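You operate a simulated robot arm through the tools that you are given. There is no shell and no other tool.

You are at the controls of a simulated robot arm. One attempt, no reset.

JOB
Raise the basket, drain the bath and refill it to the line.
Fine: switch it off first; shut the valve before filling.

It is judged by the outcome, as a careful person would: the job done as asked, and still so three seconds after it is handed in. It fails if anything else is knocked over, pushed out of place, dropped, spilled or broken.

ROBOT AND FRAMES
A 7-joint arm with a two-finger gripper, fixed in place. Base frame: the origin is on the floor under the middle of its stand, x ahead of it, y to its left, z up; the work surface is at about z = 0.79. Lengths are in m, angles in degrees, forces in N, time in s.
With the tool pointing down near the work surface it reaches from about 0.34 to 0.72 m from the base axis. Its first joint turns from -66.0 to 66.0 degrees. Payload 2.45 kg.
The tool frame sits at the grasp point between the pads (the TCP): z along the fingers, y along the line on which they close. The tips reach 0.026 m beyond it. The gripper opens to 0.096 m; its body begins 0.069 m behind the TCP.
Orientation is that of the tool frame in the base frame, as a unit quaternion [w, x, y, z]. With the fingers straight down and closing along the base's y, the tool's x points along the base's -x, its y along +y and its z along -z.

CONTROLS
- The arm moves only by the tool servo_tool. Its argument "increments" is a list of rows, each a list of 7 numbers: the shift along the tool's x, y, z in m, then the turn, a rotation vector about the tool's x, y, z in degrees, then the gripper command, from -1 (fully open) to 1 (shut), values between in proportion. In form: [[tx, ty, tz, rx, ry, rz, jaw], ...]. A call has 1 to 20 rows; each row shifts and turns the commanded pose from where the row before left it, along the tool's axes as they then stand. Each row takes 0.2 s and may step no farther than 0.05 m and 8.6 degrees from the row before; otherwise, or with a gripper value out of range, the whole call is refused. Where a pose cannot be reached the arm comes as near as it can. A force on the tool above 50 N (or 10 N above the force at the start of the call, whichever is more), or a blocked arm, ends the call early, and 0.2 s more pass. Each finger travels about 0.05 m/s and halts on what it meets, pressing with about 36 N; the grip force reading is that of the motor and also rises with nothing between the fingers. The clock runs only during rows and for 0.2 s after the last one: add rows that do not move to give the fingers time. It gives the time, the measured TCP pose, the force on the tool (base axes), the opening and the grip force at its end, in the units of the frame above (readings bear some noise), with the torque about the TCP (base axes, N m) and any sound that the robot's microphone picked up, and new pictures: "views" is both (left out), scene, wrist or none.
- Cameras (640 x 400 px; columns grow to the right, rows downward): "scene" is fixed at [0.1786, -0.4053, 1.4217]; the picture's right is [0.63, -0.78, 0.00], its down [-0.47, -0.38, -0.80] and it looks along [0.62, 0.50, -0.60] (base axes); focal length 340 px, centre (320, 200). "wrist" rides on the gripper at [0.082, 0.003, -0.098] in the tool frame; the picture's right is [-0.04, 1.00, 0.00], its down [-0.73, -0.03, -0.68] and it looks along [-0.68, -0.03, 0.73] (tool axes); focal length 256 px, centre (320, 200).
- locate(camera, pixels): for up to 12 pixels [column, row] of the newest picture of that camera ("zoom" is the newest enlarged one), the place [x, y, z] in the base frame of the surface seen there, good to about 0.003 m. No time passes.
- enlarge(camera, box): a new picture of the part [left, top, right, bottom] of that camera's present view, enlarged. No time passes.
- hand_in(): hands the job in; it is judged then, once.

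Open the gripper and draw the arm clear of the work before you hand the job in, unless the task says otherwise.

The tools are called after "Request:" as a command line: name --pt "numbers of a row" for each row, then --argument value for the rest, lists and objects as JSON in quotes. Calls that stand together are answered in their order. servo_tool: Moves the arm, as the interface text tells. Its arguments: {"type":"object","properties":{"increments":{"type":"array","items":{"type":"array","items":{"type":"number"}}},"views":{"type":"string","enum":["both","scene","wrist","none"]}},"required":["increments"]} The other tools are called the same way: locate (camera, pixels) gives the place of the surface under pixels of a picture; enlarge (camera, box) takes an enlarged picture of a part of a camera's view; hand_in () hands the job in.

At the start:

```text
clock: 0.0
eef_pos: [0.4122, 0.1056, 1.1509]
orientation: [0.0, -0.001, 1.0, -0.001]
wrist_force: [0.3, 0.3, 0.0]
torque: [0.02, 0.01, -0.02]
gripper_width: 0.096
gripper_force: 0.1
```

scene: 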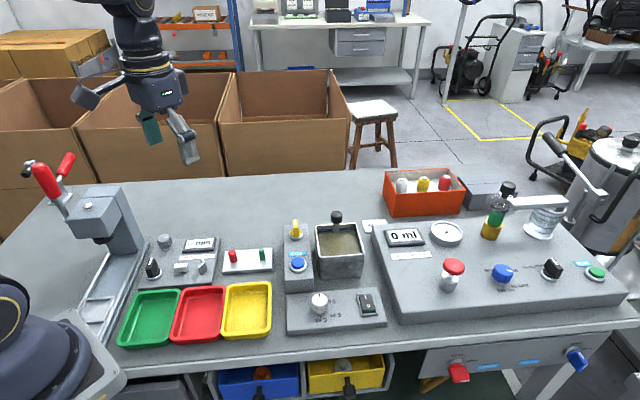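
wrist: 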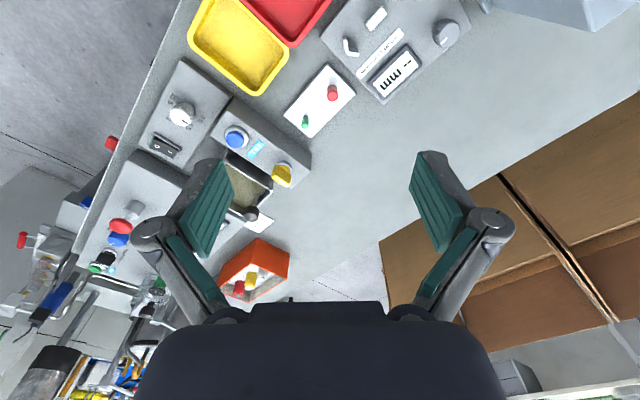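

The scene shows a small bath at about (340,250) with a handle knob at (336,217), a yellow tap and blue button at (297,230)/(298,263), and a control panel with dial and switch at (320,303)/(366,303). I'll enlarge these to read the labels.

Request:
enlarge --camera "scene" --box '[270, 195, 400, 345]'

Request:
enlarge --camera "scene" --box '[360, 160, 640, 335]'

Request:
enlarge --camera "wrist" --box '[70, 50, 330, 300]'

```text
2.67 times, centred on (335, 270) of scene
```

zoom: 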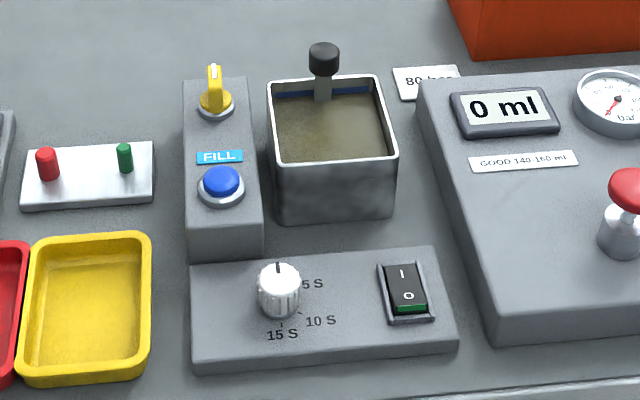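

```text
2.29 times, centred on (500, 248) of scene
```

zoom: 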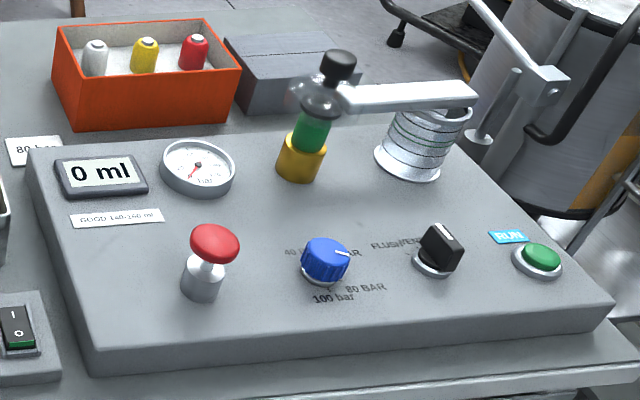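

```text
1.60 times, centred on (200, 175) of wrist
```

zoom: 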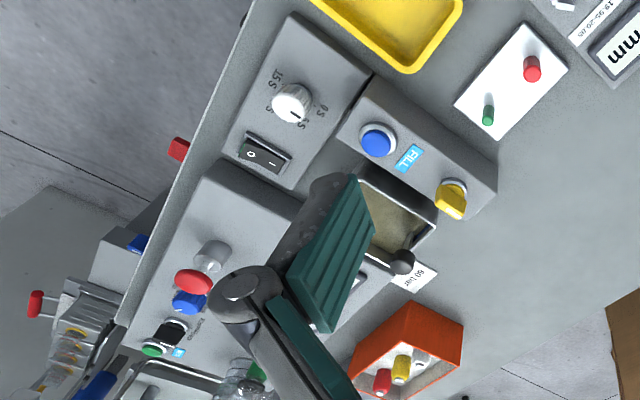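

Now a closer look at each element: rocker switch, knob, bath interior, and yellow valve.

Request:
enlarge --camera "scene" --box '[310, 205, 370, 285]'

Request:
enlarge --camera "scene" --box '[280, 215, 316, 295]'

Request:
enlarge --camera "scene" --box '[285, 280, 390, 340]'

Request:
locate --camera "scene" --pixels '[[336, 215], [336, 228], [297, 225], [297, 235], [298, 263], [320, 299], [363, 297], [368, 310], [318, 230], [362, 252], [340, 245], [340, 300]]'

```text
5.00 times, centred on (340, 245) of scene
```

zoom: 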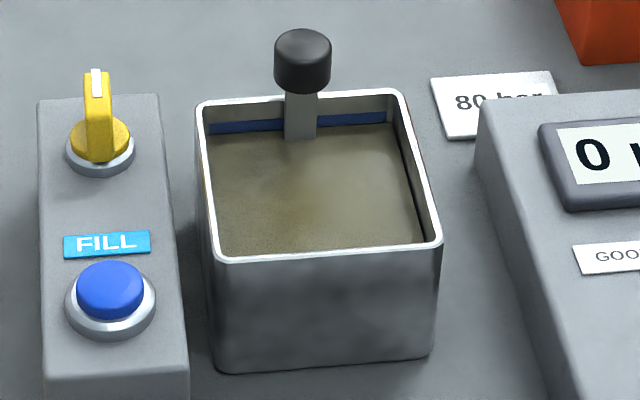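

```text
5.00 times, centred on (298, 255) of scene
```

zoom: 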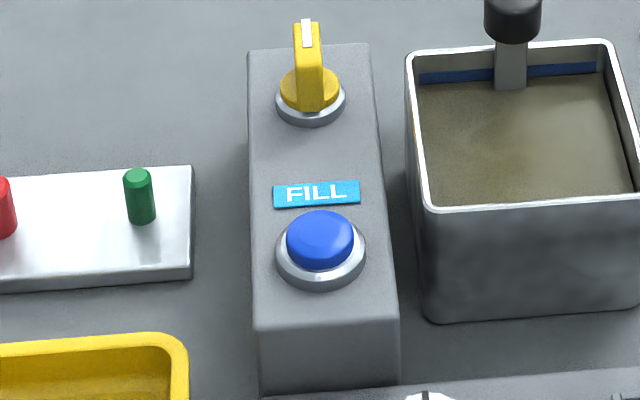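

```text
6.10 times, centred on (338, 310) of scene
```

zoom: 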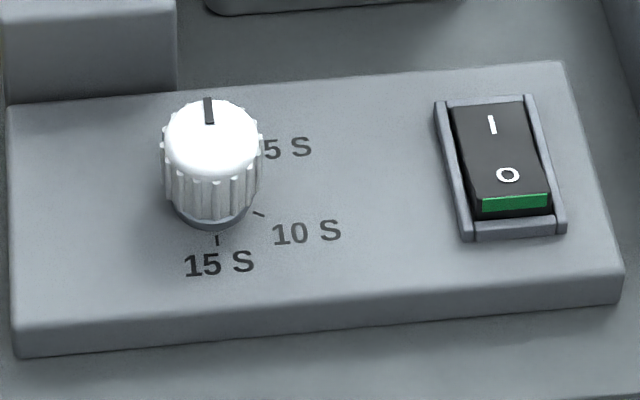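

```text
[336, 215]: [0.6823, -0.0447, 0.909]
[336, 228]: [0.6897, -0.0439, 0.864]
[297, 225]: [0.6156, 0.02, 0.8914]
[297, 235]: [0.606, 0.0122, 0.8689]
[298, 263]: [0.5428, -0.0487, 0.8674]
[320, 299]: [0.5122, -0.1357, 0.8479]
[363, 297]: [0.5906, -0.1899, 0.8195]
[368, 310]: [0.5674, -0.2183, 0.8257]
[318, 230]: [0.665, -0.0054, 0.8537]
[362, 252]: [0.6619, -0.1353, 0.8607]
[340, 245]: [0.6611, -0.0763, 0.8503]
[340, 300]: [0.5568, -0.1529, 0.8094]
```

I'll locate the switch, knob, and housing points in this last enlarged picture.

Request:
locate --camera "zoom" --pixels '[[507, 175], [492, 124], [514, 203], [488, 108], [440, 103], [535, 98], [466, 235], [562, 225], [212, 135], [208, 105], [12, 110], [555, 65]]'

Request:
enlarge --camera "scene" --box '[310, 205, 370, 285]'

```text
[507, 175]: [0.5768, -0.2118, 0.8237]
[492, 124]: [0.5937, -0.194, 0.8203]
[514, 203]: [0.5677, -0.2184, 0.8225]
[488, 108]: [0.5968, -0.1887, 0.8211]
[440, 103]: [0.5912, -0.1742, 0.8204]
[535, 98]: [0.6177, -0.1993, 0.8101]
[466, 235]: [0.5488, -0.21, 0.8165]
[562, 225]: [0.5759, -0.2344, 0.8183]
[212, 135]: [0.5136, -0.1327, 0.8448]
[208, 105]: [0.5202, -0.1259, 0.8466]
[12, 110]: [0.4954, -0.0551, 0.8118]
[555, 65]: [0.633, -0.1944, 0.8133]
```

```text
5.00 times, centred on (340, 245) of scene
```

zoom: 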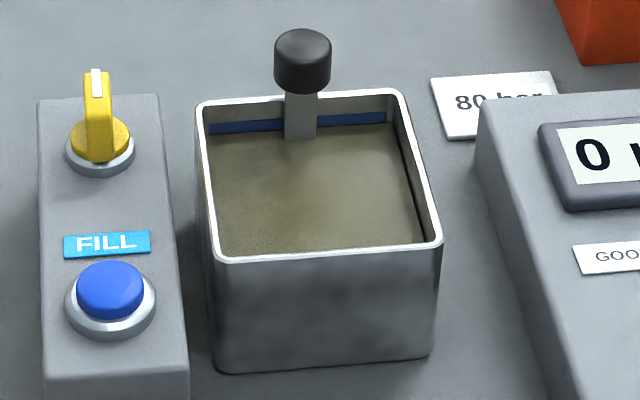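

Locating the bath rim, band, handle and valve details in this zoom.

Request:
locate --camera "zoom" --pixels '[[302, 45], [302, 75], [300, 120], [230, 128], [360, 118], [230, 118], [300, 200], [202, 105], [398, 93], [218, 258], [437, 240], [405, 175]]'

Request:
locate --camera "zoom" --pixels '[[96, 75], [96, 95], [97, 130], [110, 275], [98, 150], [75, 130], [125, 130], [120, 110], [110, 290], [80, 300], [145, 300], [110, 325]]'

```text
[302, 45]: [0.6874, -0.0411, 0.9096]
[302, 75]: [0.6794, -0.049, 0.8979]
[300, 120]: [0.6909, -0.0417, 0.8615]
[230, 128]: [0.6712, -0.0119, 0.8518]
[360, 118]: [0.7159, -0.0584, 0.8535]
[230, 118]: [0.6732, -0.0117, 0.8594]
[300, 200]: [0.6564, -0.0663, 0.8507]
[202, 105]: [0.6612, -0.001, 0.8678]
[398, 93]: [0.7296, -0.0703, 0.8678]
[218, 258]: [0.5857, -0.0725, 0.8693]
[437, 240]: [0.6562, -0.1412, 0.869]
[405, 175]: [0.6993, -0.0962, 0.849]
```

```text
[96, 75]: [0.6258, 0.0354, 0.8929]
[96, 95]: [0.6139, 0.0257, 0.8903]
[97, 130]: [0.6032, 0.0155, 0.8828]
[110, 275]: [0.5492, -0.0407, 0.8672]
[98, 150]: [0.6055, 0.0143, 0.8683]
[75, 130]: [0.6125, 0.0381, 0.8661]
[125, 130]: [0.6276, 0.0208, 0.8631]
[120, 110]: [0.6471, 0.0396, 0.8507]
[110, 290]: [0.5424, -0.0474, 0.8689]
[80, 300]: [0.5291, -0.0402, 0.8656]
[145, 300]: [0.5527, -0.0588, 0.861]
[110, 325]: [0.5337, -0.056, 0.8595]
```

The rocker's O end (zoom 507,175) stands proud with I pressed in, so the bath is ON. I'll look at the fingers' shape before choosing how to press.

Request:
enlarge --camera "scene" --box '[70, 40, 230, 180]'

Request:
enlarge --camera "wrist" --box '[120, 130, 280, 260]'

```text
2.86 times, centred on (150, 110) of scene
```

zoom: 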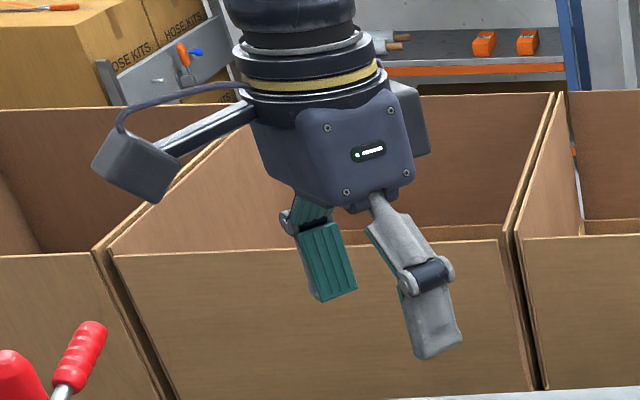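

```text
3.08 times, centred on (200, 195) of wrist
```

zoom: 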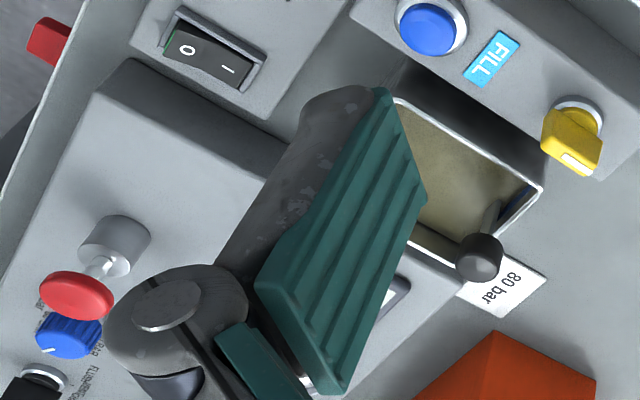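

The fingers are roughly 22 mm wide and 15 mm thick each. I move above the rocker's O end at z≈1.05, rotating 44° so the tool lines up with the rotated station, and shut the jaws for pressing.

Request:
servo_tool --pt "-0.018 -0.0356 0.0112 0 0 0 1" --pt "-0.018 -0.0356 0.0112 0 0 0 1" --pt "-0.018 -0.0356 0.0112 0 0 0 1" --pt "-0.018 -0.0356 0.0112 0 0 0 1" --pt "-0.018 -0.0356 0.0112 0 0 0 1" --pt "-0.018 -0.0356 0.0112 0 0 0 1" --pt "-0.018 -0.0356 0.0112 0 0 0 1" --pt "-0.018 -0.0356 0.0112 0 0 0 1" --pt "-0.018 -0.0356 0.0112 0 0 0 1" --pt "0 0 0 0 0 7.33 1" --pt "0 0 0 0 0 7.33 1" --pt "0 0 0 0 0 7.33 1" --pt "0 0 0 0 0 7.33 1" --pt "0 0 0 0 0 7.33 1" --pt "0 0 0 0 0 7.33 1" --views "both"

```text
clock: 3.2
eef_pos: [0.5755, -0.2143, 1.0504]
orientation: [0.0, 0.375, 0.927, 0.0]
wrist_force: [0.4, 0.6, 0.6]
torque: [0.01, 0.02, 0.0]
gripper_width: 0.0001
gripper_force: 28.3
```

scene: 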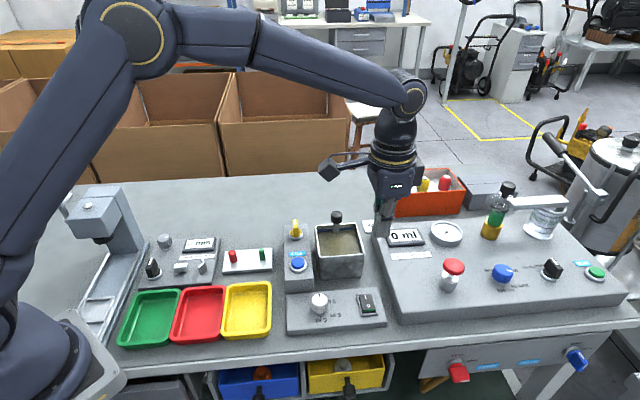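
wrist: 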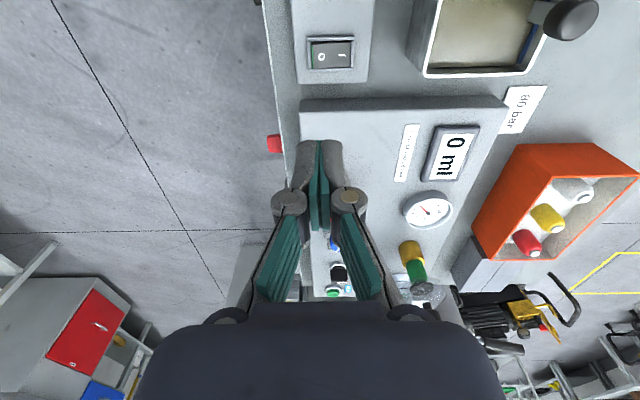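

The fingers are over the panel; the wrist image shows the rocker at (331,52). I'll enlarge it and locate its parts more accurately.

Request:
enlarge --camera "wrist" --box '[290, 20, 380, 80]'

Request:
locate --camera "wrist" --pixels '[[320, 52], [342, 52], [313, 52], [350, 52], [331, 52], [331, 37], [331, 67], [571, 18], [465, 35], [530, 12], [437, 70], [520, 70]]'

```text
6.67 times, centred on (335, 50) of wrist
```

zoom: 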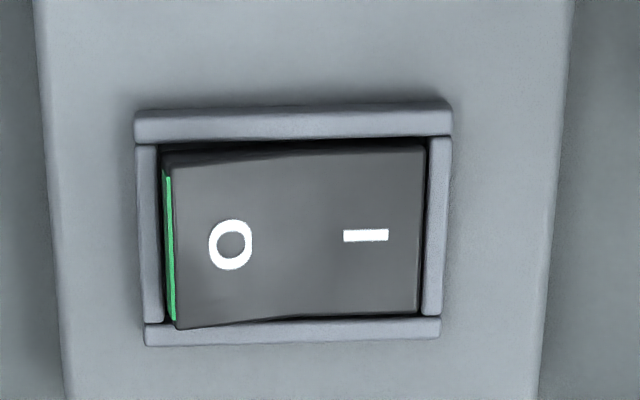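

```text
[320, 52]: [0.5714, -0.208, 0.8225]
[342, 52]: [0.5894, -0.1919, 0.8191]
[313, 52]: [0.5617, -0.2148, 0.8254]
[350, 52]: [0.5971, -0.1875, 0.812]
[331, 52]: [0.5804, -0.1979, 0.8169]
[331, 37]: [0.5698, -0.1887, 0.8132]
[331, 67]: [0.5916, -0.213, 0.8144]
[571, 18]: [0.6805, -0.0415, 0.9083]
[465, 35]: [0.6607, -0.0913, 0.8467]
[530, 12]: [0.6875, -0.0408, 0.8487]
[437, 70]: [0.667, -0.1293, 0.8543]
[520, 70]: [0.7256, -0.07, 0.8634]
```

The rocker centre is about (0.581,-0.1995) and O sits ~12 mm toward the near edge at z≈0.8225, so I descend to tips ~14 mm above O first.

Request:
servo_tool --pt "0.0064 0.0026 0.035 0 0 0 1" --pt "0 0 0.04 0 0 0 1" --pt "0 0 0.04 0 0 0 1" --pt "0 0 0.04 0 0 0 1" --pt "0 0 0.03 0 0 0 1" --pt "0 0 0 0 0 0 1" --views "both"

```text
clock: 4.6
eef_pos: [0.5716, -0.2078, 0.864]
orientation: [0.0, 0.375, 0.927, 0.0]
wrist_force: [0.1, -0.1, 0.2]
torque: [-0.02, -0.01, -0.01]
gripper_width: 0.0001
gripper_force: 28.5
```

scene: 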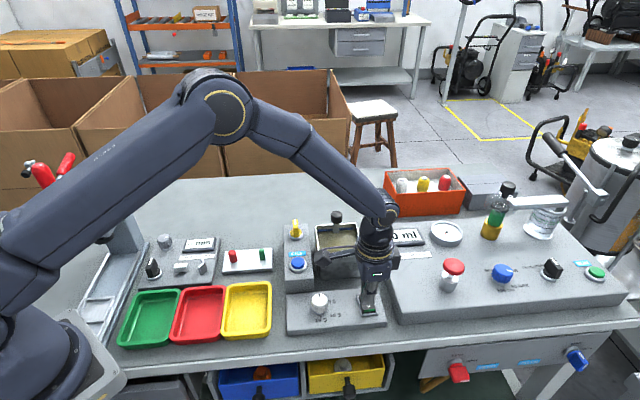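
wrist: 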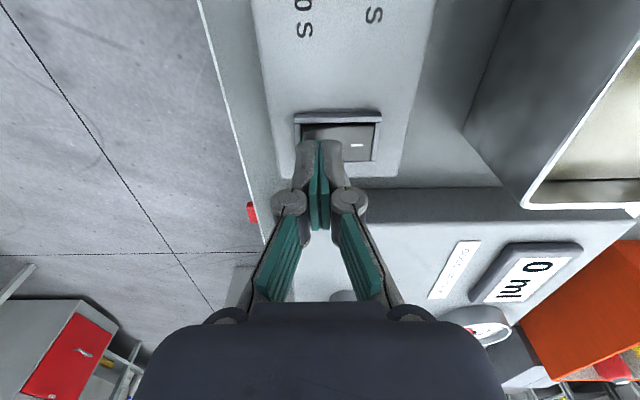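

The tips hover over the O end (wrist ~320,145). Let me check alignment zoomed in from both cameras.

Request:
enlarge --camera "wrist" --box '[280, 100, 400, 180]'

Request:
enlarge --camera "scene" --box '[335, 260, 400, 325]'

```text
5.00 times, centred on (340, 140) of wrist
```

zoom: 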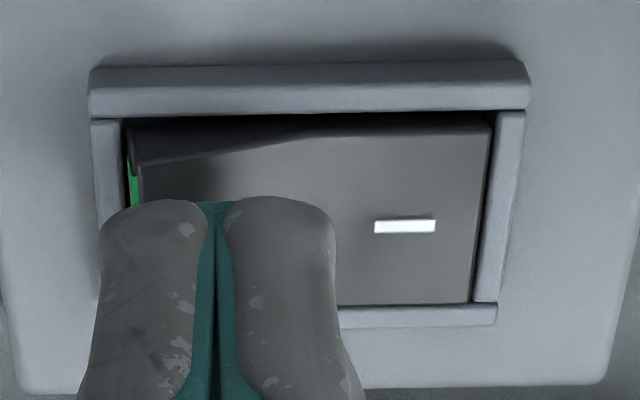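

```text
6.15 times, centred on (368, 292) of scene
```

zoom: 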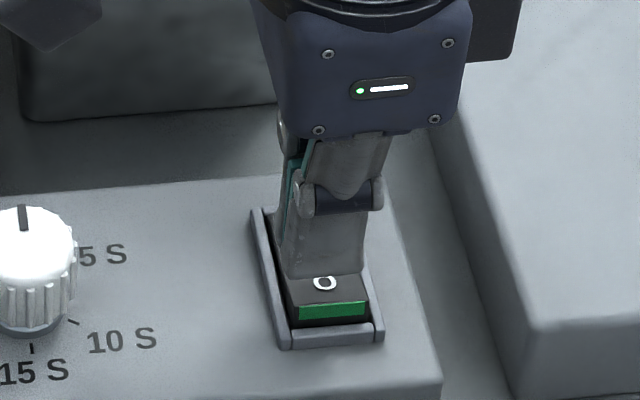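

Alignment is good. Pressing down slowly on O.

Request:
servo_tool --pt "0 -0.001 0.004 0 0 0 1" --pt "0 -0.001 0.004 0 0 0 1" --pt "0 0 0.003 0 0 0 1" --pt "0 0 0.003 0 0 0 1" --pt "0 0 0.003 0 0 0 1" --pt "0 0 0.002 0 0 0 1" --pt "0 0 0.001 0 0 0 1" --views "both"

```text
clock: 6.2
eef_pos: [0.5704, -0.2098, 0.8465]
orientation: [-0.001, 0.374, 0.927, 0.001]
wrist_force: [-3.9, 2.2, 11.4]
torque: [0.12, 0.01, 0.05]
gripper_width: 0.0
gripper_force: 28.4
```

scene: 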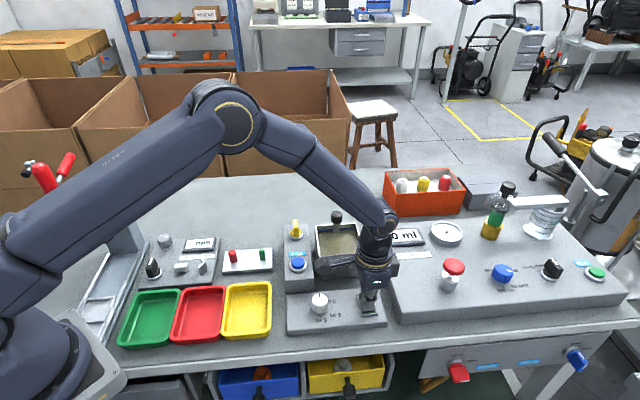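
wrist: 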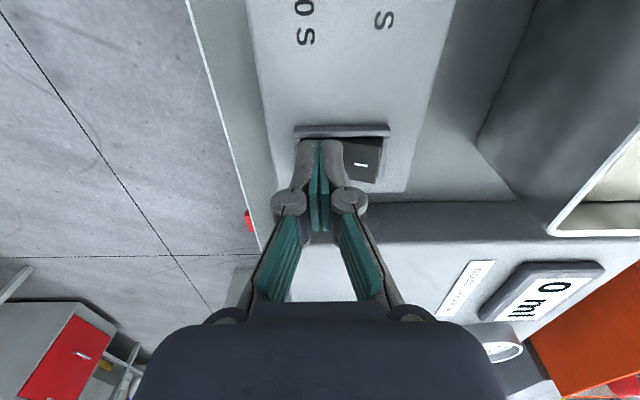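

Force is 11 N at tip height ~0.8205. Let me zoom to see whether the rocker has tipped.

Request:
enlarge --camera "wrist" --box '[280, 110, 400, 190]'

Request:
enlarge --camera "scene" --box '[335, 260, 400, 325]'

```text
5.00 times, centred on (340, 150) of wrist
```

zoom: 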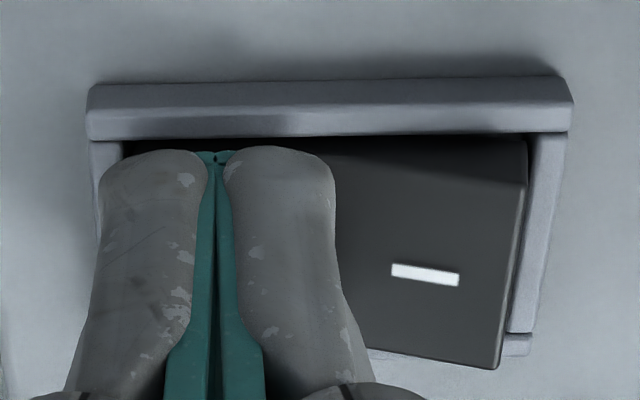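

```text
6.15 times, centred on (368, 292) of scene
```

zoom: 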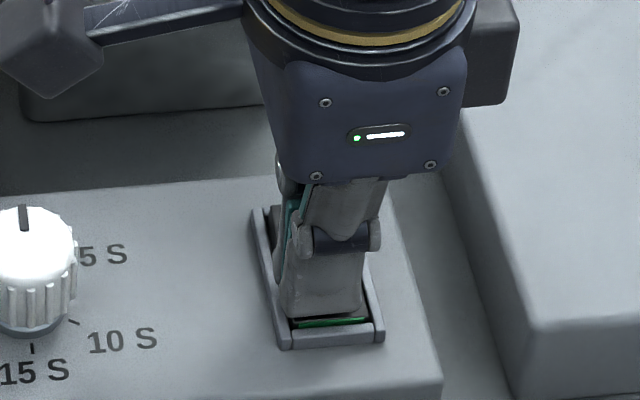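

The I end is now raised and the O end sunk, so it's tipped. I push 2 mm more to make sure it latches, then lift to check.

Request:
servo_tool --pt "0 0 0.0015 0 0 0 1" --pt "0 0 0.0015 0 0 0 1" --pt "0 0 0 0 0 0 1" --pt "0 0 -0.02 0 0 0 1" --pt "0 0 -0.04 0 0 0 1" --pt "0 0 -0.05 0 0 0 1" --pt "0 0 -0.05 0 0 0 1" --pt "0 0 -0.04 0 0 0 1" --views "both"

Request:
enlarge --camera "scene" --box '[285, 280, 390, 340]'

Request:
enlarge --camera "wrist" --box '[270, 0, 430, 100]'

```text
clock: 6.9
eef_pos: [0.5704, -0.2095, 0.8471]
orientation: [0.0, 0.374, 0.927, 0.001]
wrist_force: [-7.3, 2.6, 14.0]
torque: [0.1, 0.08, 0.02]
gripper_width: 0.0
gripper_force: 29.1
stopped in row 3: the force on the tool passed its limit at 52 N (the readings are from after the stop); the commanded pose is now the measured one
```

scene: 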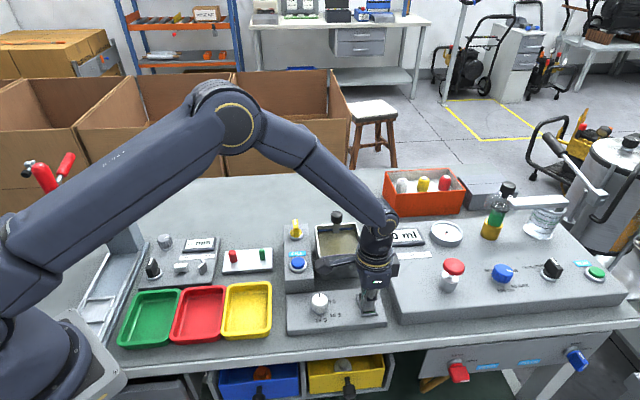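
wrist: 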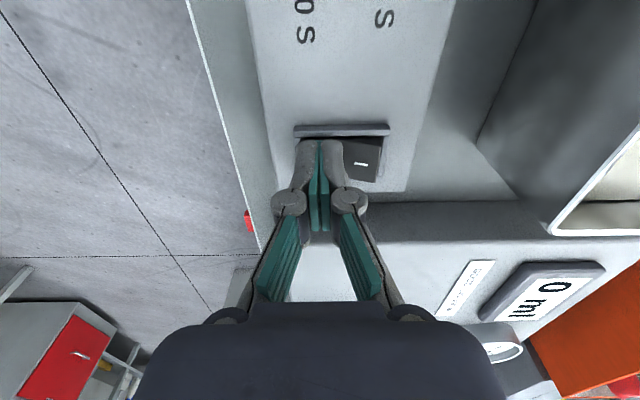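

```text
6.10 times, centred on (338, 310) of scene
```

zoom: 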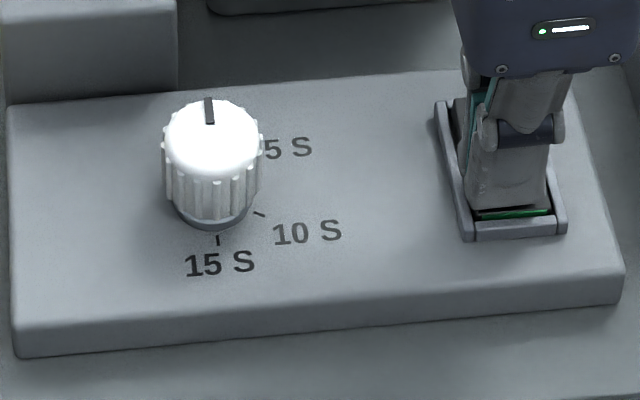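

```text
4.00 times, centred on (350, 50) of wrist
```

zoom: 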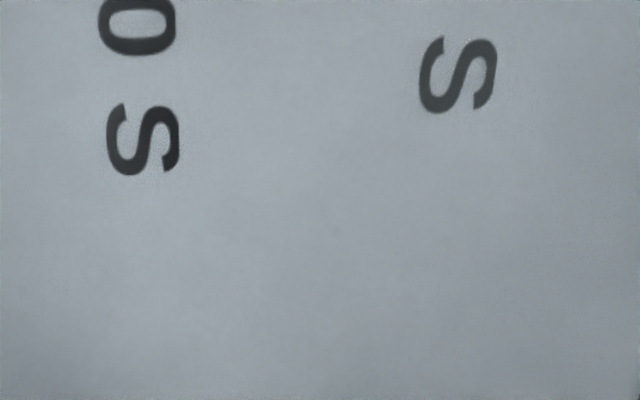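

The press hit a firm stop (52 N), so the rocker should be fully over. I lift away and check that it stays on O.

Request:
servo_tool --pt "0 0 -0.02 0 0 0 1" --pt "0 0 -0.04 0 0 0 1" --pt "0 0 -0.05 0 0 0 1" --pt "0 0 -0.05 0 0 0 1" --pt "0 0 -0.04 0 0 0 1" --views "both"

Request:
enlarge --camera "scene" --box '[285, 280, 390, 340]'

Request:
enlarge --camera "wrist" --box '[250, 0, 410, 100]'

```text
clock: 8.1
eef_pos: [0.5694, -0.2103, 1.0462]
orientation: [-0.001, 0.374, 0.927, 0.0]
wrist_force: [-0.1, -0.4, 0.5]
torque: [-0.03, -0.02, 0.01]
gripper_width: 0.0
gripper_force: 28.3
```

scene: 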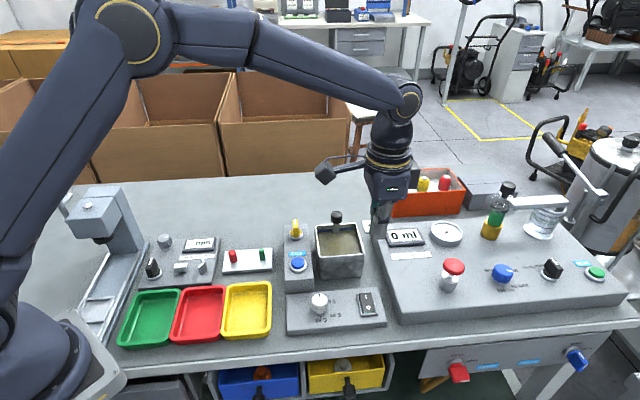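
wrist: 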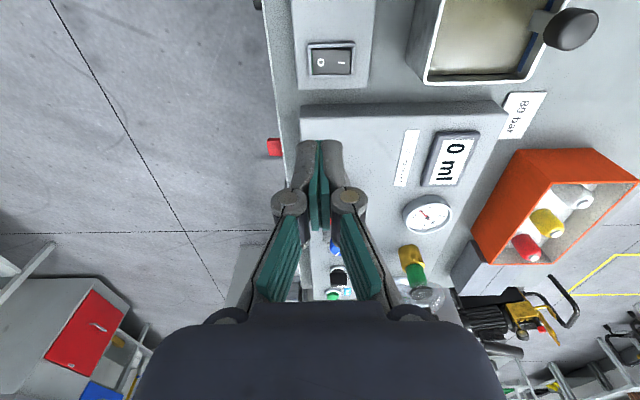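

```text
6.10 times, centred on (338, 310) of scene
```

zoom: 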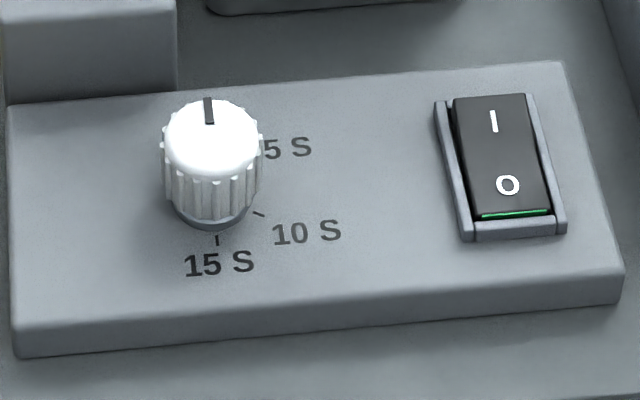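

```text
4.00 times, centred on (330, 50) of wrist
```

zoom: 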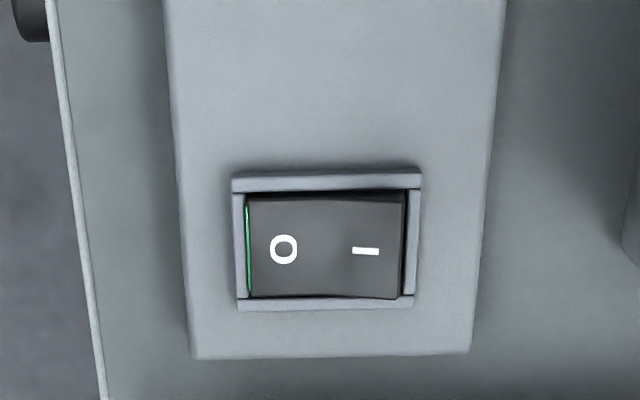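

The rocker now shows O pressed and I raised, so it's off. Next I rotate -90° (so the camera faces the bath's back wall from the operator's side), part-open the jaws and move over the bath for a good look at the handle.

Request:
servo_tool --pt "0 0 0 0 0 -8.2 0.4" --pt "0 0 0 0 0 -8.2 0.0" --pt "0 0 0 0 0 -8.2 -0.25" --pt "0 0 0 0 0 -8.2 -0.25" --pt "0 0 0 0 0 -8.2 -0.25" --pt "0 0 0 0 0 -8.2 -0.25" --pt "0 0 0 0 0 -8.2 -0.25" --pt "0 0 0 0 0 -8.2 -0.25" --pt "0 0 0 0 0 -8.2 -0.25" --pt "0 0 0 0 0 -8.2 -0.25" --pt "0 0 0 0 0 -8.0 -0.25" --pt "-0.034 0.0084 0.0 0 0 0 -0.25" --pt "-0.034 0.0084 0.0 0 0 0 -0.25" --pt "-0.034 0.0084 0.0 0 0 0 -0.25" --pt "-0.034 0.0084 0.0 0 0 0 -0.25" --pt "0 0 0 0 0 0 -0.25" --views "both"

```text
clock: 11.5
eef_pos: [0.6431, -0.0898, 1.046]
orientation: [0.0, -0.391, 0.921, -0.001]
wrist_force: [0.5, 0.2, -0.4]
torque: [-0.01, 0.0, -0.04]
gripper_width: 0.0597
gripper_force: 0.0
```

scene: 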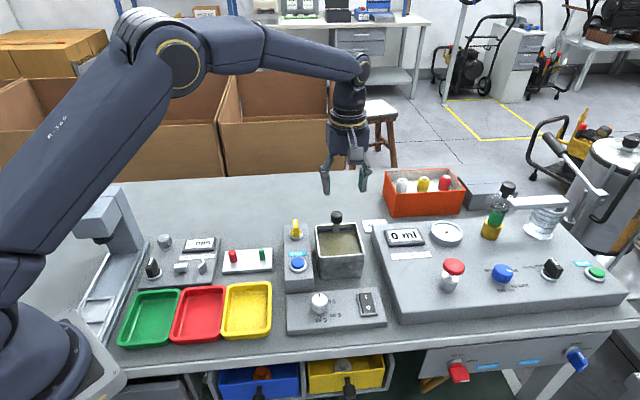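
wrist: 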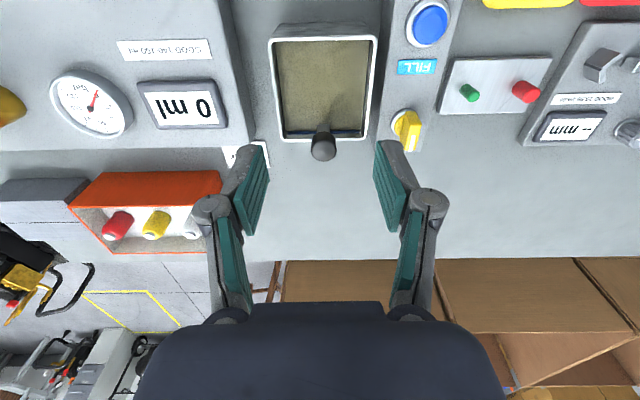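

Good overhead view: bath at (323,85), handle knob at (323,147), yellow valve at (407,128), FILL button at (428,22). I'll zoom in and locate.

Request:
enlarge --camera "wrist" --box '[260, 15, 450, 170]'

Request:
locate --camera "wrist" --pixels '[[323, 138], [323, 146], [323, 155], [312, 146], [334, 146], [400, 125], [412, 133], [407, 140], [408, 150], [398, 115], [428, 20], [428, 35]]'

```text
2.58 times, centred on (355, 92) of wrist
```

zoom: 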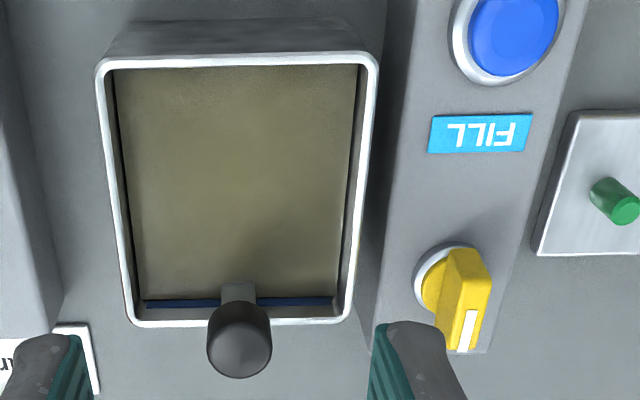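

```text
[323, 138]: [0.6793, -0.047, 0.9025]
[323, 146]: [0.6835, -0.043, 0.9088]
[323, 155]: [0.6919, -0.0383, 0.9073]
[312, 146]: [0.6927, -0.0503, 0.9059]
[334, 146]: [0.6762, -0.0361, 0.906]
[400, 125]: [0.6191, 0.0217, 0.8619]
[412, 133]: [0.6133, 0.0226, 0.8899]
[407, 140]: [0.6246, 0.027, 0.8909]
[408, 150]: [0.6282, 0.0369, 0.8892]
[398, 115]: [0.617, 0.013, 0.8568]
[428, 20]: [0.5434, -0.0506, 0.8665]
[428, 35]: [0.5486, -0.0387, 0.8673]
```

Handle knob centre is about (0.687,-0.041), top z≈0.909, ~26 mm diameter. I move over it and descend to TCP z≈0.900 (tips just above the rim), jaws still open.

Request:
servo_tool --pt "-0.0328 0.0012 0 0 0 0 -0.25" --pt "-0.0328 0.0012 0 0 0 0 -0.25" --pt "0 0 0.04 0 0 0 -0.25" --pt "0 0 0.04 0 0 0 -0.25" --pt "0 0 0.03 0 0 0 -0.25" --pt "0 0 0.02 0 0 0 -0.25" --pt "0 0 0 0 0 0 -0.25" --views "both"

```text
clock: 13.1
eef_pos: [0.6863, -0.0391, 0.9153]
orientation: [0.0, -0.392, 0.92, 0.0]
wrist_force: [-0.3, 0.6, 0.1]
torque: [0.01, 0.0, -0.02]
gripper_width: 0.0601
gripper_force: 0.0
```

scene: 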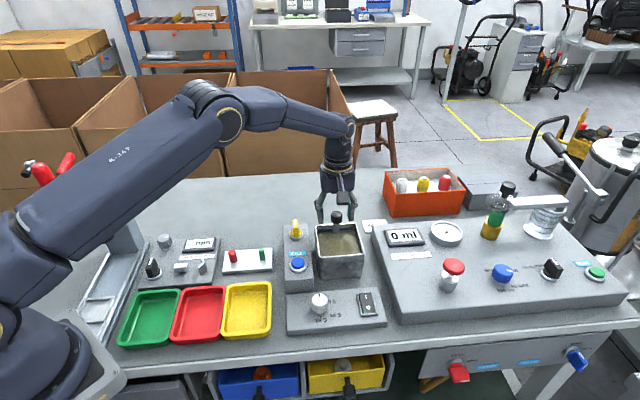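
wrist: 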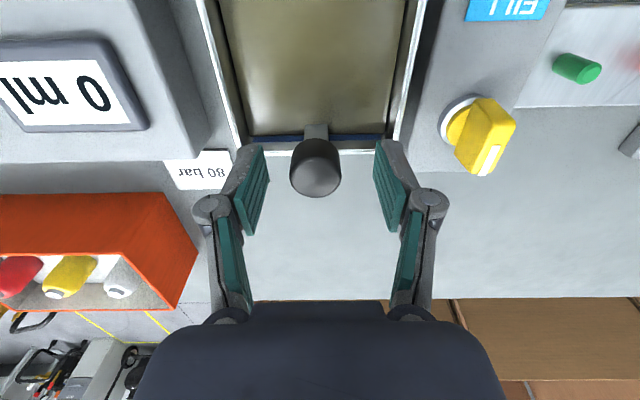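

The knob (316,178) lies between the pads. I lower 15 mm and close on it.

Request:
servo_tool --pt "0 0 0.0155 0 0 0 -0.25" --pt "0 0 0 0 0 0 0.2" --pt "0 0 0 0 0 0 1" --pt "0 0 0 0 0 0 1" --pt "0 0 0 0 0 0 1" --pt "0 0 0 0 0 0 1" --views "both"

```text
clock: 14.5
eef_pos: [0.6868, -0.0405, 0.8998]
orientation: [0.002, -0.392, 0.92, -0.001]
wrist_force: [15.4, -7.8, -1.9]
torque: [0.05, -0.2, 0.0]
gripper_width: 0.0263
gripper_force: 45.1
```

scene: 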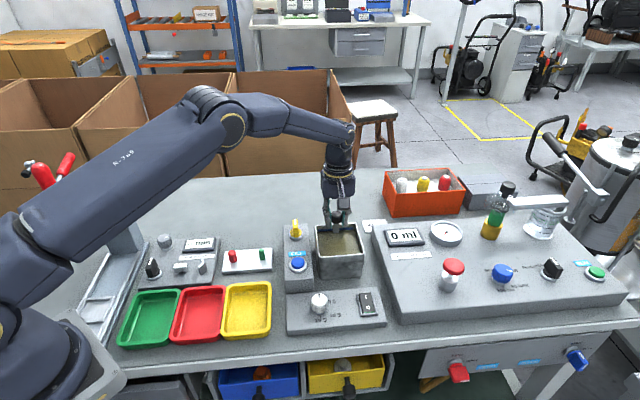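
wrist: 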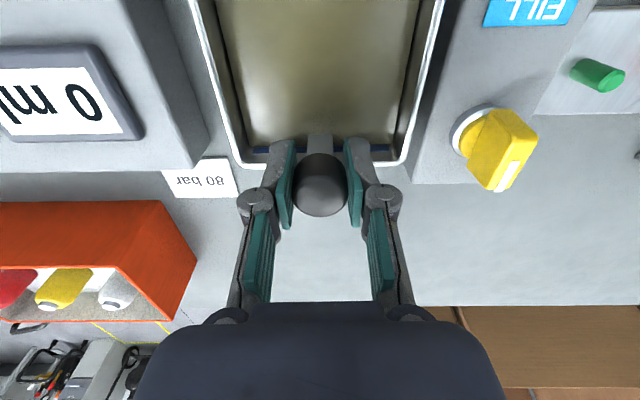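

Gripped at 26 mm width, with a ~17 N sideways load (toward tool −y). I relieve that by shifting slightly, then read the forces.

Request:
servo_tool --pt "0 -0.001 0 0 0 0 1" --pt "0 -0.001 0 0 0 0 1" --pt "0 0 0 0 0 0 1" --views "none"

```text
clock: 15.3
eef_pos: [0.6881, -0.0414, 0.9008]
orientation: [0.0, -0.392, 0.92, 0.0]
wrist_force: [12.0, -7.4, 0.0]
torque: [0.03, -0.24, 0.0]
gripper_width: 0.0263
gripper_force: 45.8
```

Request:
servo_tool --pt "0 -0.0015 0 0 0 0 1" --pt "0 -0.0015 0 0 0 0 1" --pt "0 0 0 0 0 0 1" --views "none"

```text
clock: 16.1
eef_pos: [0.6876, -0.0406, 0.8997]
orientation: [0.0, -0.392, 0.92, 0.003]
wrist_force: [-6.2, 4.8, 5.5]
torque: [0.1, 0.1, 0.02]
gripper_width: 0.0264
gripper_force: 44.8
```

Now slightly over-corrected (+8 N), so I go back 1 mm and start to lift by 15 mm, watching the forces.

Request:
servo_tool --pt "0 0.001 0 0 0 0 1" --pt "0 0 -0.003 0 0 0 1" --pt "0 0 -0.004 0 0 0 1" --pt "0 0 -0.004 0 0 0 1" --pt "0 0 -0.004 0 0 0 1" --pt "0 0 0 0 0 0 1" --views "both"

```text
clock: 17.5
eef_pos: [0.688, -0.0409, 0.9148]
orientation: [0.002, -0.391, 0.92, 0.001]
wrist_force: [-4.5, 7.7, -1.1]
torque: [-0.29, 0.39, 0.06]
gripper_width: 0.0264
gripper_force: 45.5
```

scene: 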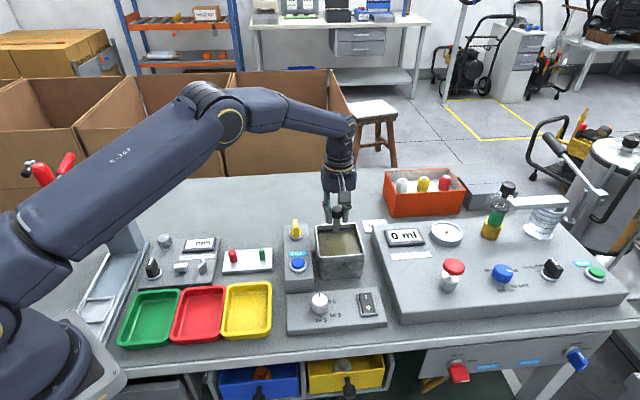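
wrist: 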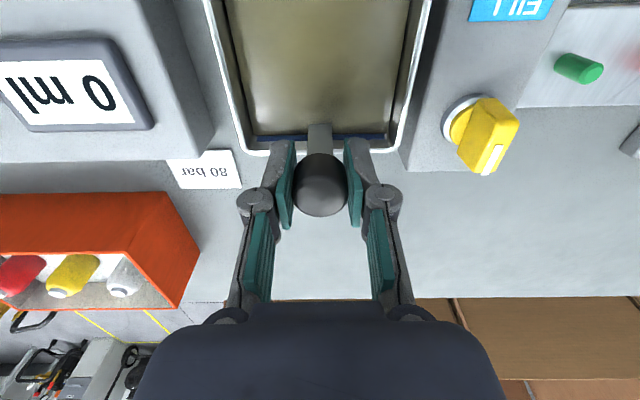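

The handle rises easily with the gripper. I continue lifting in small steps.

Request:
servo_tool --pt "0 0 -0.005 0 0 0 1" --pt "0 0 -0.005 0 0 0 1" --pt "0 0 -0.005 0 0 0 1" --pt "0 0 -0.005 0 0 0 1" --pt "0 0 -0.005 0 0 0 1" --pt "0 0 0 0 0 0 1" --views "both"

Request:
enlarge --camera "scene" --box '[300, 180, 380, 290]'

```text
clock: 18.9
eef_pos: [0.6871, -0.0407, 0.9357]
orientation: [-0.003, -0.392, 0.92, 0.001]
wrist_force: [5.1, 6.2, -39.6]
torque: [-0.13, -0.12, 0.07]
gripper_width: 0.0264
gripper_force: 45.1
```

scene: 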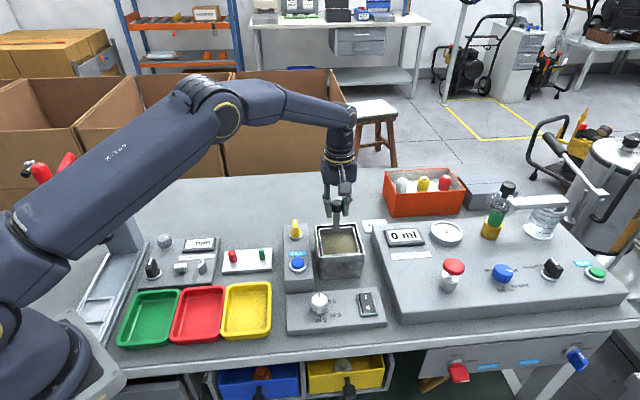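
wrist: 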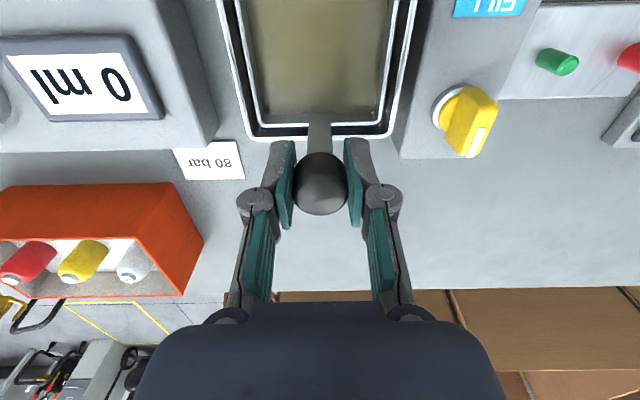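

```text
3.64 times, centred on (340, 235) of scene
```

zoom: 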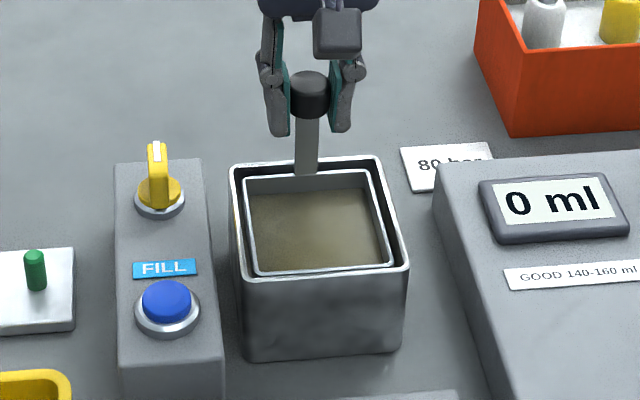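

The basket has come up until a firm stop (−40 N vertical) after ~35 mm of travel. I'll check the basket rim and bath heights before doing more.

Request:
locate --camera "zoom" --pixels '[[245, 175], [370, 168], [258, 272], [390, 265], [232, 166], [380, 157], [242, 282], [405, 272], [315, 225], [307, 80], [307, 130], [307, 165]]'

Request:
enlarge --camera "scene" --box '[310, 185, 370, 285]'

```text
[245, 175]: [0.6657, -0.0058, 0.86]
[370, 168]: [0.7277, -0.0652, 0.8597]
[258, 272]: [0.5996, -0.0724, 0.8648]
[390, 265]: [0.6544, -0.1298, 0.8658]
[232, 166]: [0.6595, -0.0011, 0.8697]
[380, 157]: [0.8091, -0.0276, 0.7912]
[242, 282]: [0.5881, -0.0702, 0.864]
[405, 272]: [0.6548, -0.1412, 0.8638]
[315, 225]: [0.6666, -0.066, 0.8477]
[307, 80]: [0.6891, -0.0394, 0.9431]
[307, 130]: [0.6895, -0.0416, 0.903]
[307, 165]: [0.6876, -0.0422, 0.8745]
```

```text
4.00 times, centred on (340, 235) of scene
```

zoom: 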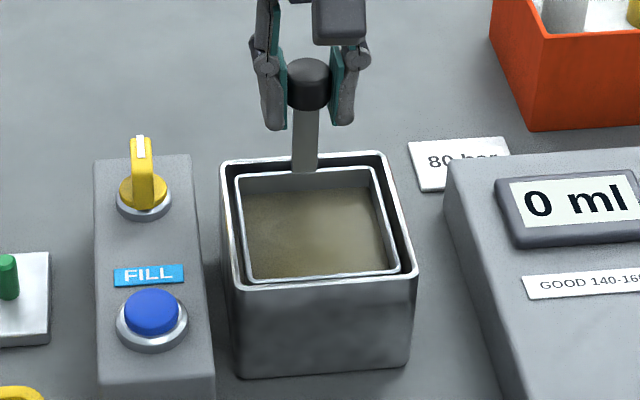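

The knob has risen ~35 mm (0.909 → 0.943) and the basket rim now shows at z≈0.866. I relieve the pull by 4 mm to see whether the basket holds itself.

Request:
servo_tool --pt "0 0 0.002 0 0 0 1" --pt "0 0 0.002 0 0 0 1" --pt "0 0 0 0 0 0 1" --views "none"

```text
clock: 19.7
eef_pos: [0.6887, -0.042, 0.9351]
orientation: [-0.002, -0.391, 0.92, 0.001]
wrist_force: [-14.1, 7.5, -15.7]
torque: [-0.42, 0.63, 0.09]
gripper_width: 0.0263
gripper_force: 44.8
```

Request:
servo_tool --pt "0 0.001 0.0015 0 0 0 1" --pt "0 0.001 0.001 0 0 0 1" --pt "0 0 0 0 0 0 1" --views "none"

```text
clock: 20.5
eef_pos: [0.6874, -0.0401, 0.9342]
orientation: [0.001, -0.391, 0.92, 0.0]
wrist_force: [-12.1, 2.9, -4.1]
torque: [-0.25, 0.45, 0.06]
gripper_width: 0.0263
gripper_force: 44.9
```

Request:
servo_tool --pt "0 0 0.001 0 0 0 1" --pt "0 0 0.001 0 0 0 1" --pt "0 0 0 0 0 0 1" --views "none"

```text
clock: 21.3
eef_pos: [0.6874, -0.0419, 0.9328]
orientation: [0.002, -0.39, 0.921, -0.001]
wrist_force: [-3.5, -0.5, 3.8]
torque: [-0.05, 0.08, 0.07]
gripper_width: 0.0266
gripper_force: 45.0
```

Vertical load turned to +3.8 N: the basket itself resists being pushed down, so it holds. I bring it back to the top of its travel and gently open the jaws.

Request:
servo_tool --pt "0 0 -0.002 0 0 0 1" --pt "0 0 -0.002 0 0 0 1" --pt "0 0 -0.001 0 0 0 1" --pt "0 0 0 0 0 0 0.3" --pt "0 0 0 0 0 0 0.1" --pt "0 0 0 0 0 0 -0.25" --pt "0 0 0 0 0 0 -0.25" --views "both"

Request:
enlarge --camera "scene" --box '[310, 185, 370, 285]'

```text
clock: 22.9
eef_pos: [0.6868, -0.0408, 0.937]
orientation: [0.001, -0.391, 0.921, 0.0]
wrist_force: [-0.1, -0.2, 0.4]
torque: [-0.03, 0.01, -0.05]
gripper_width: 0.06
gripper_force: 0.0
```

scene: 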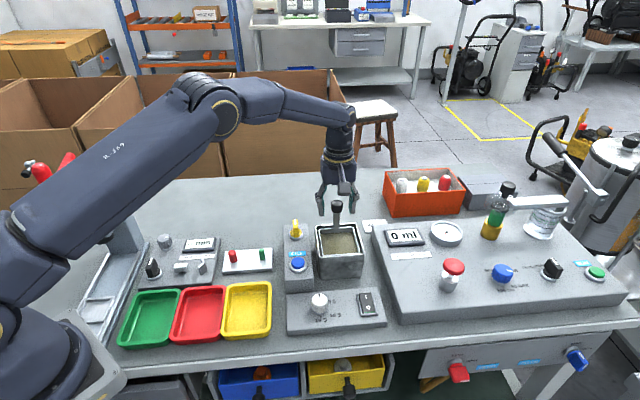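
wrist: 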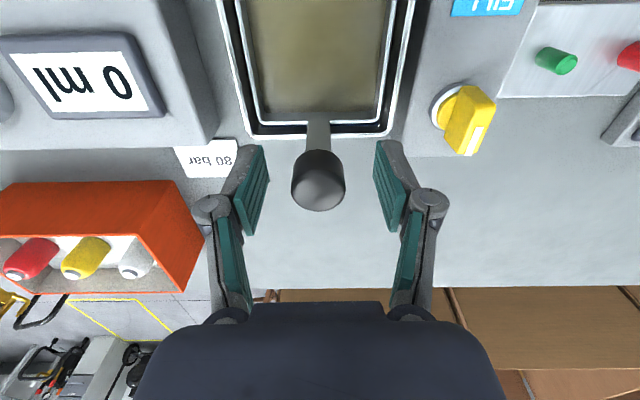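

```text
4.00 times, centred on (340, 235) of scene
```

zoom: 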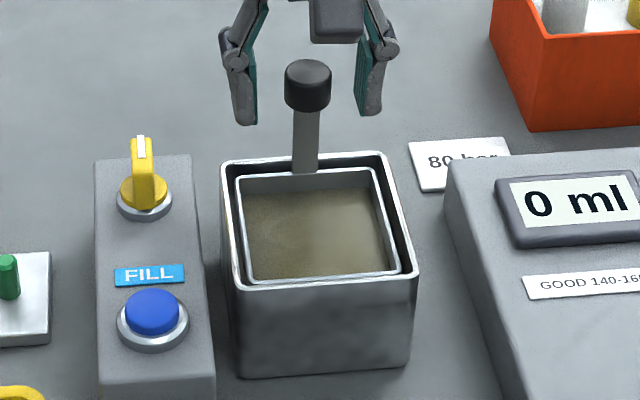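

The basket stays raised on its own. I lift clear of the knob and shift 97 mm sideways to above the yellow valve for a closer view.

Request:
servo_tool --pt "0 0 -0.03 0 0 0 -0.25" --pt "0 0 -0.03 0 0 0 -0.25" --pt "0 0 -0.02 0 0 0 -0.25" --pt "0.001 0.0325 0 0 0 0 -0.25" --pt "0.001 0.0325 0 0 0 0 -0.25" --pt "0.001 0.032 0 0 0 0 -0.25" --pt "0 0 0 0 0 0 -0.25" --views "both"

Request:
enlarge --camera "wrist" --box '[230, 80, 390, 200]'

```text
clock: 24.5
eef_pos: [0.6139, 0.027, 1.0174]
orientation: [0.001, -0.392, 0.92, 0.0]
wrist_force: [0.9, -0.2, 0.0]
torque: [0.02, 0.02, -0.01]
gripper_width: 0.06
gripper_force: 0.1
```

scene: 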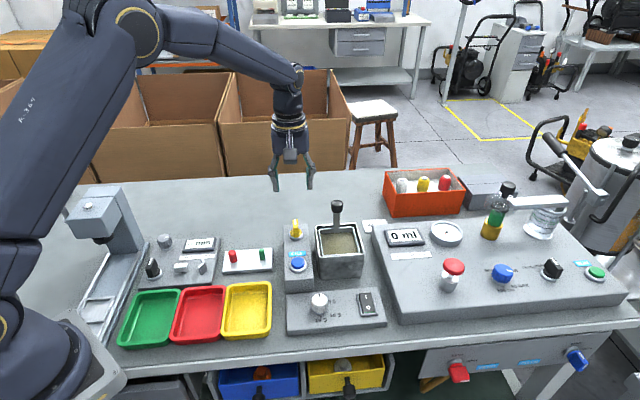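
wrist: 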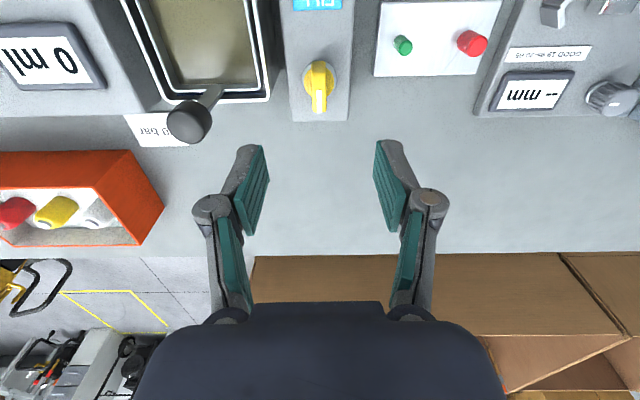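

```text
3.33 times, centred on (310, 140) of wrist
```

zoom: 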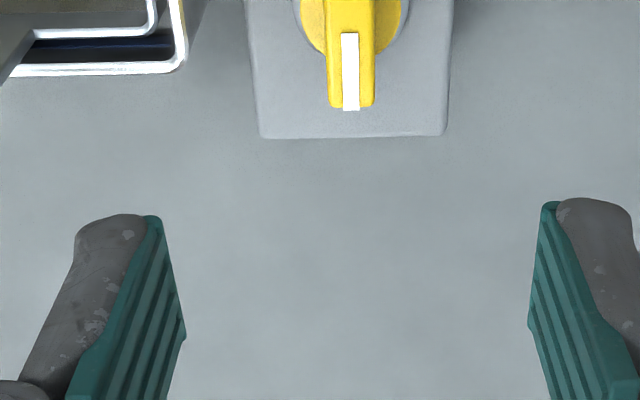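

The fin points straight at the camera's down direction (away from the operator). I'll zoom right onto it and locate its ends.

Request:
enlarge --camera "wrist" --box '[280, 45, 360, 125]'

Request:
locate --camera "wrist" --pixels '[[318, 63], [319, 75], [319, 90], [319, 105], [312, 90], [324, 90], [307, 80], [332, 80], [303, 80], [336, 80], [319, 70], [319, 100]]'

```text
5.00 times, centred on (320, 85) of wrist
```

zoom: 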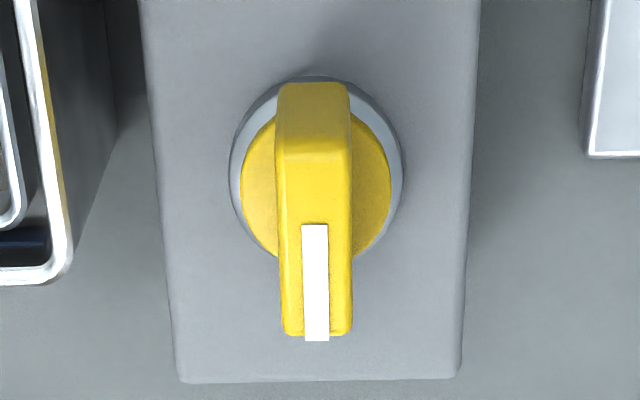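

```text
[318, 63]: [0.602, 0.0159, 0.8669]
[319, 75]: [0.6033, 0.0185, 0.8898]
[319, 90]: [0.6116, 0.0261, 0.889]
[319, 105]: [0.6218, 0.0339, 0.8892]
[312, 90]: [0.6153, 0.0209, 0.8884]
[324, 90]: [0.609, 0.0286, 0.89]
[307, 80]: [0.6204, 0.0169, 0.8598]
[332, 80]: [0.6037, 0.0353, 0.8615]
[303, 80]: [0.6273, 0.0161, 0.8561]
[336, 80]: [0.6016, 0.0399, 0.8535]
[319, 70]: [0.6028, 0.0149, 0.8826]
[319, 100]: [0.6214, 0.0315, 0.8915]
```

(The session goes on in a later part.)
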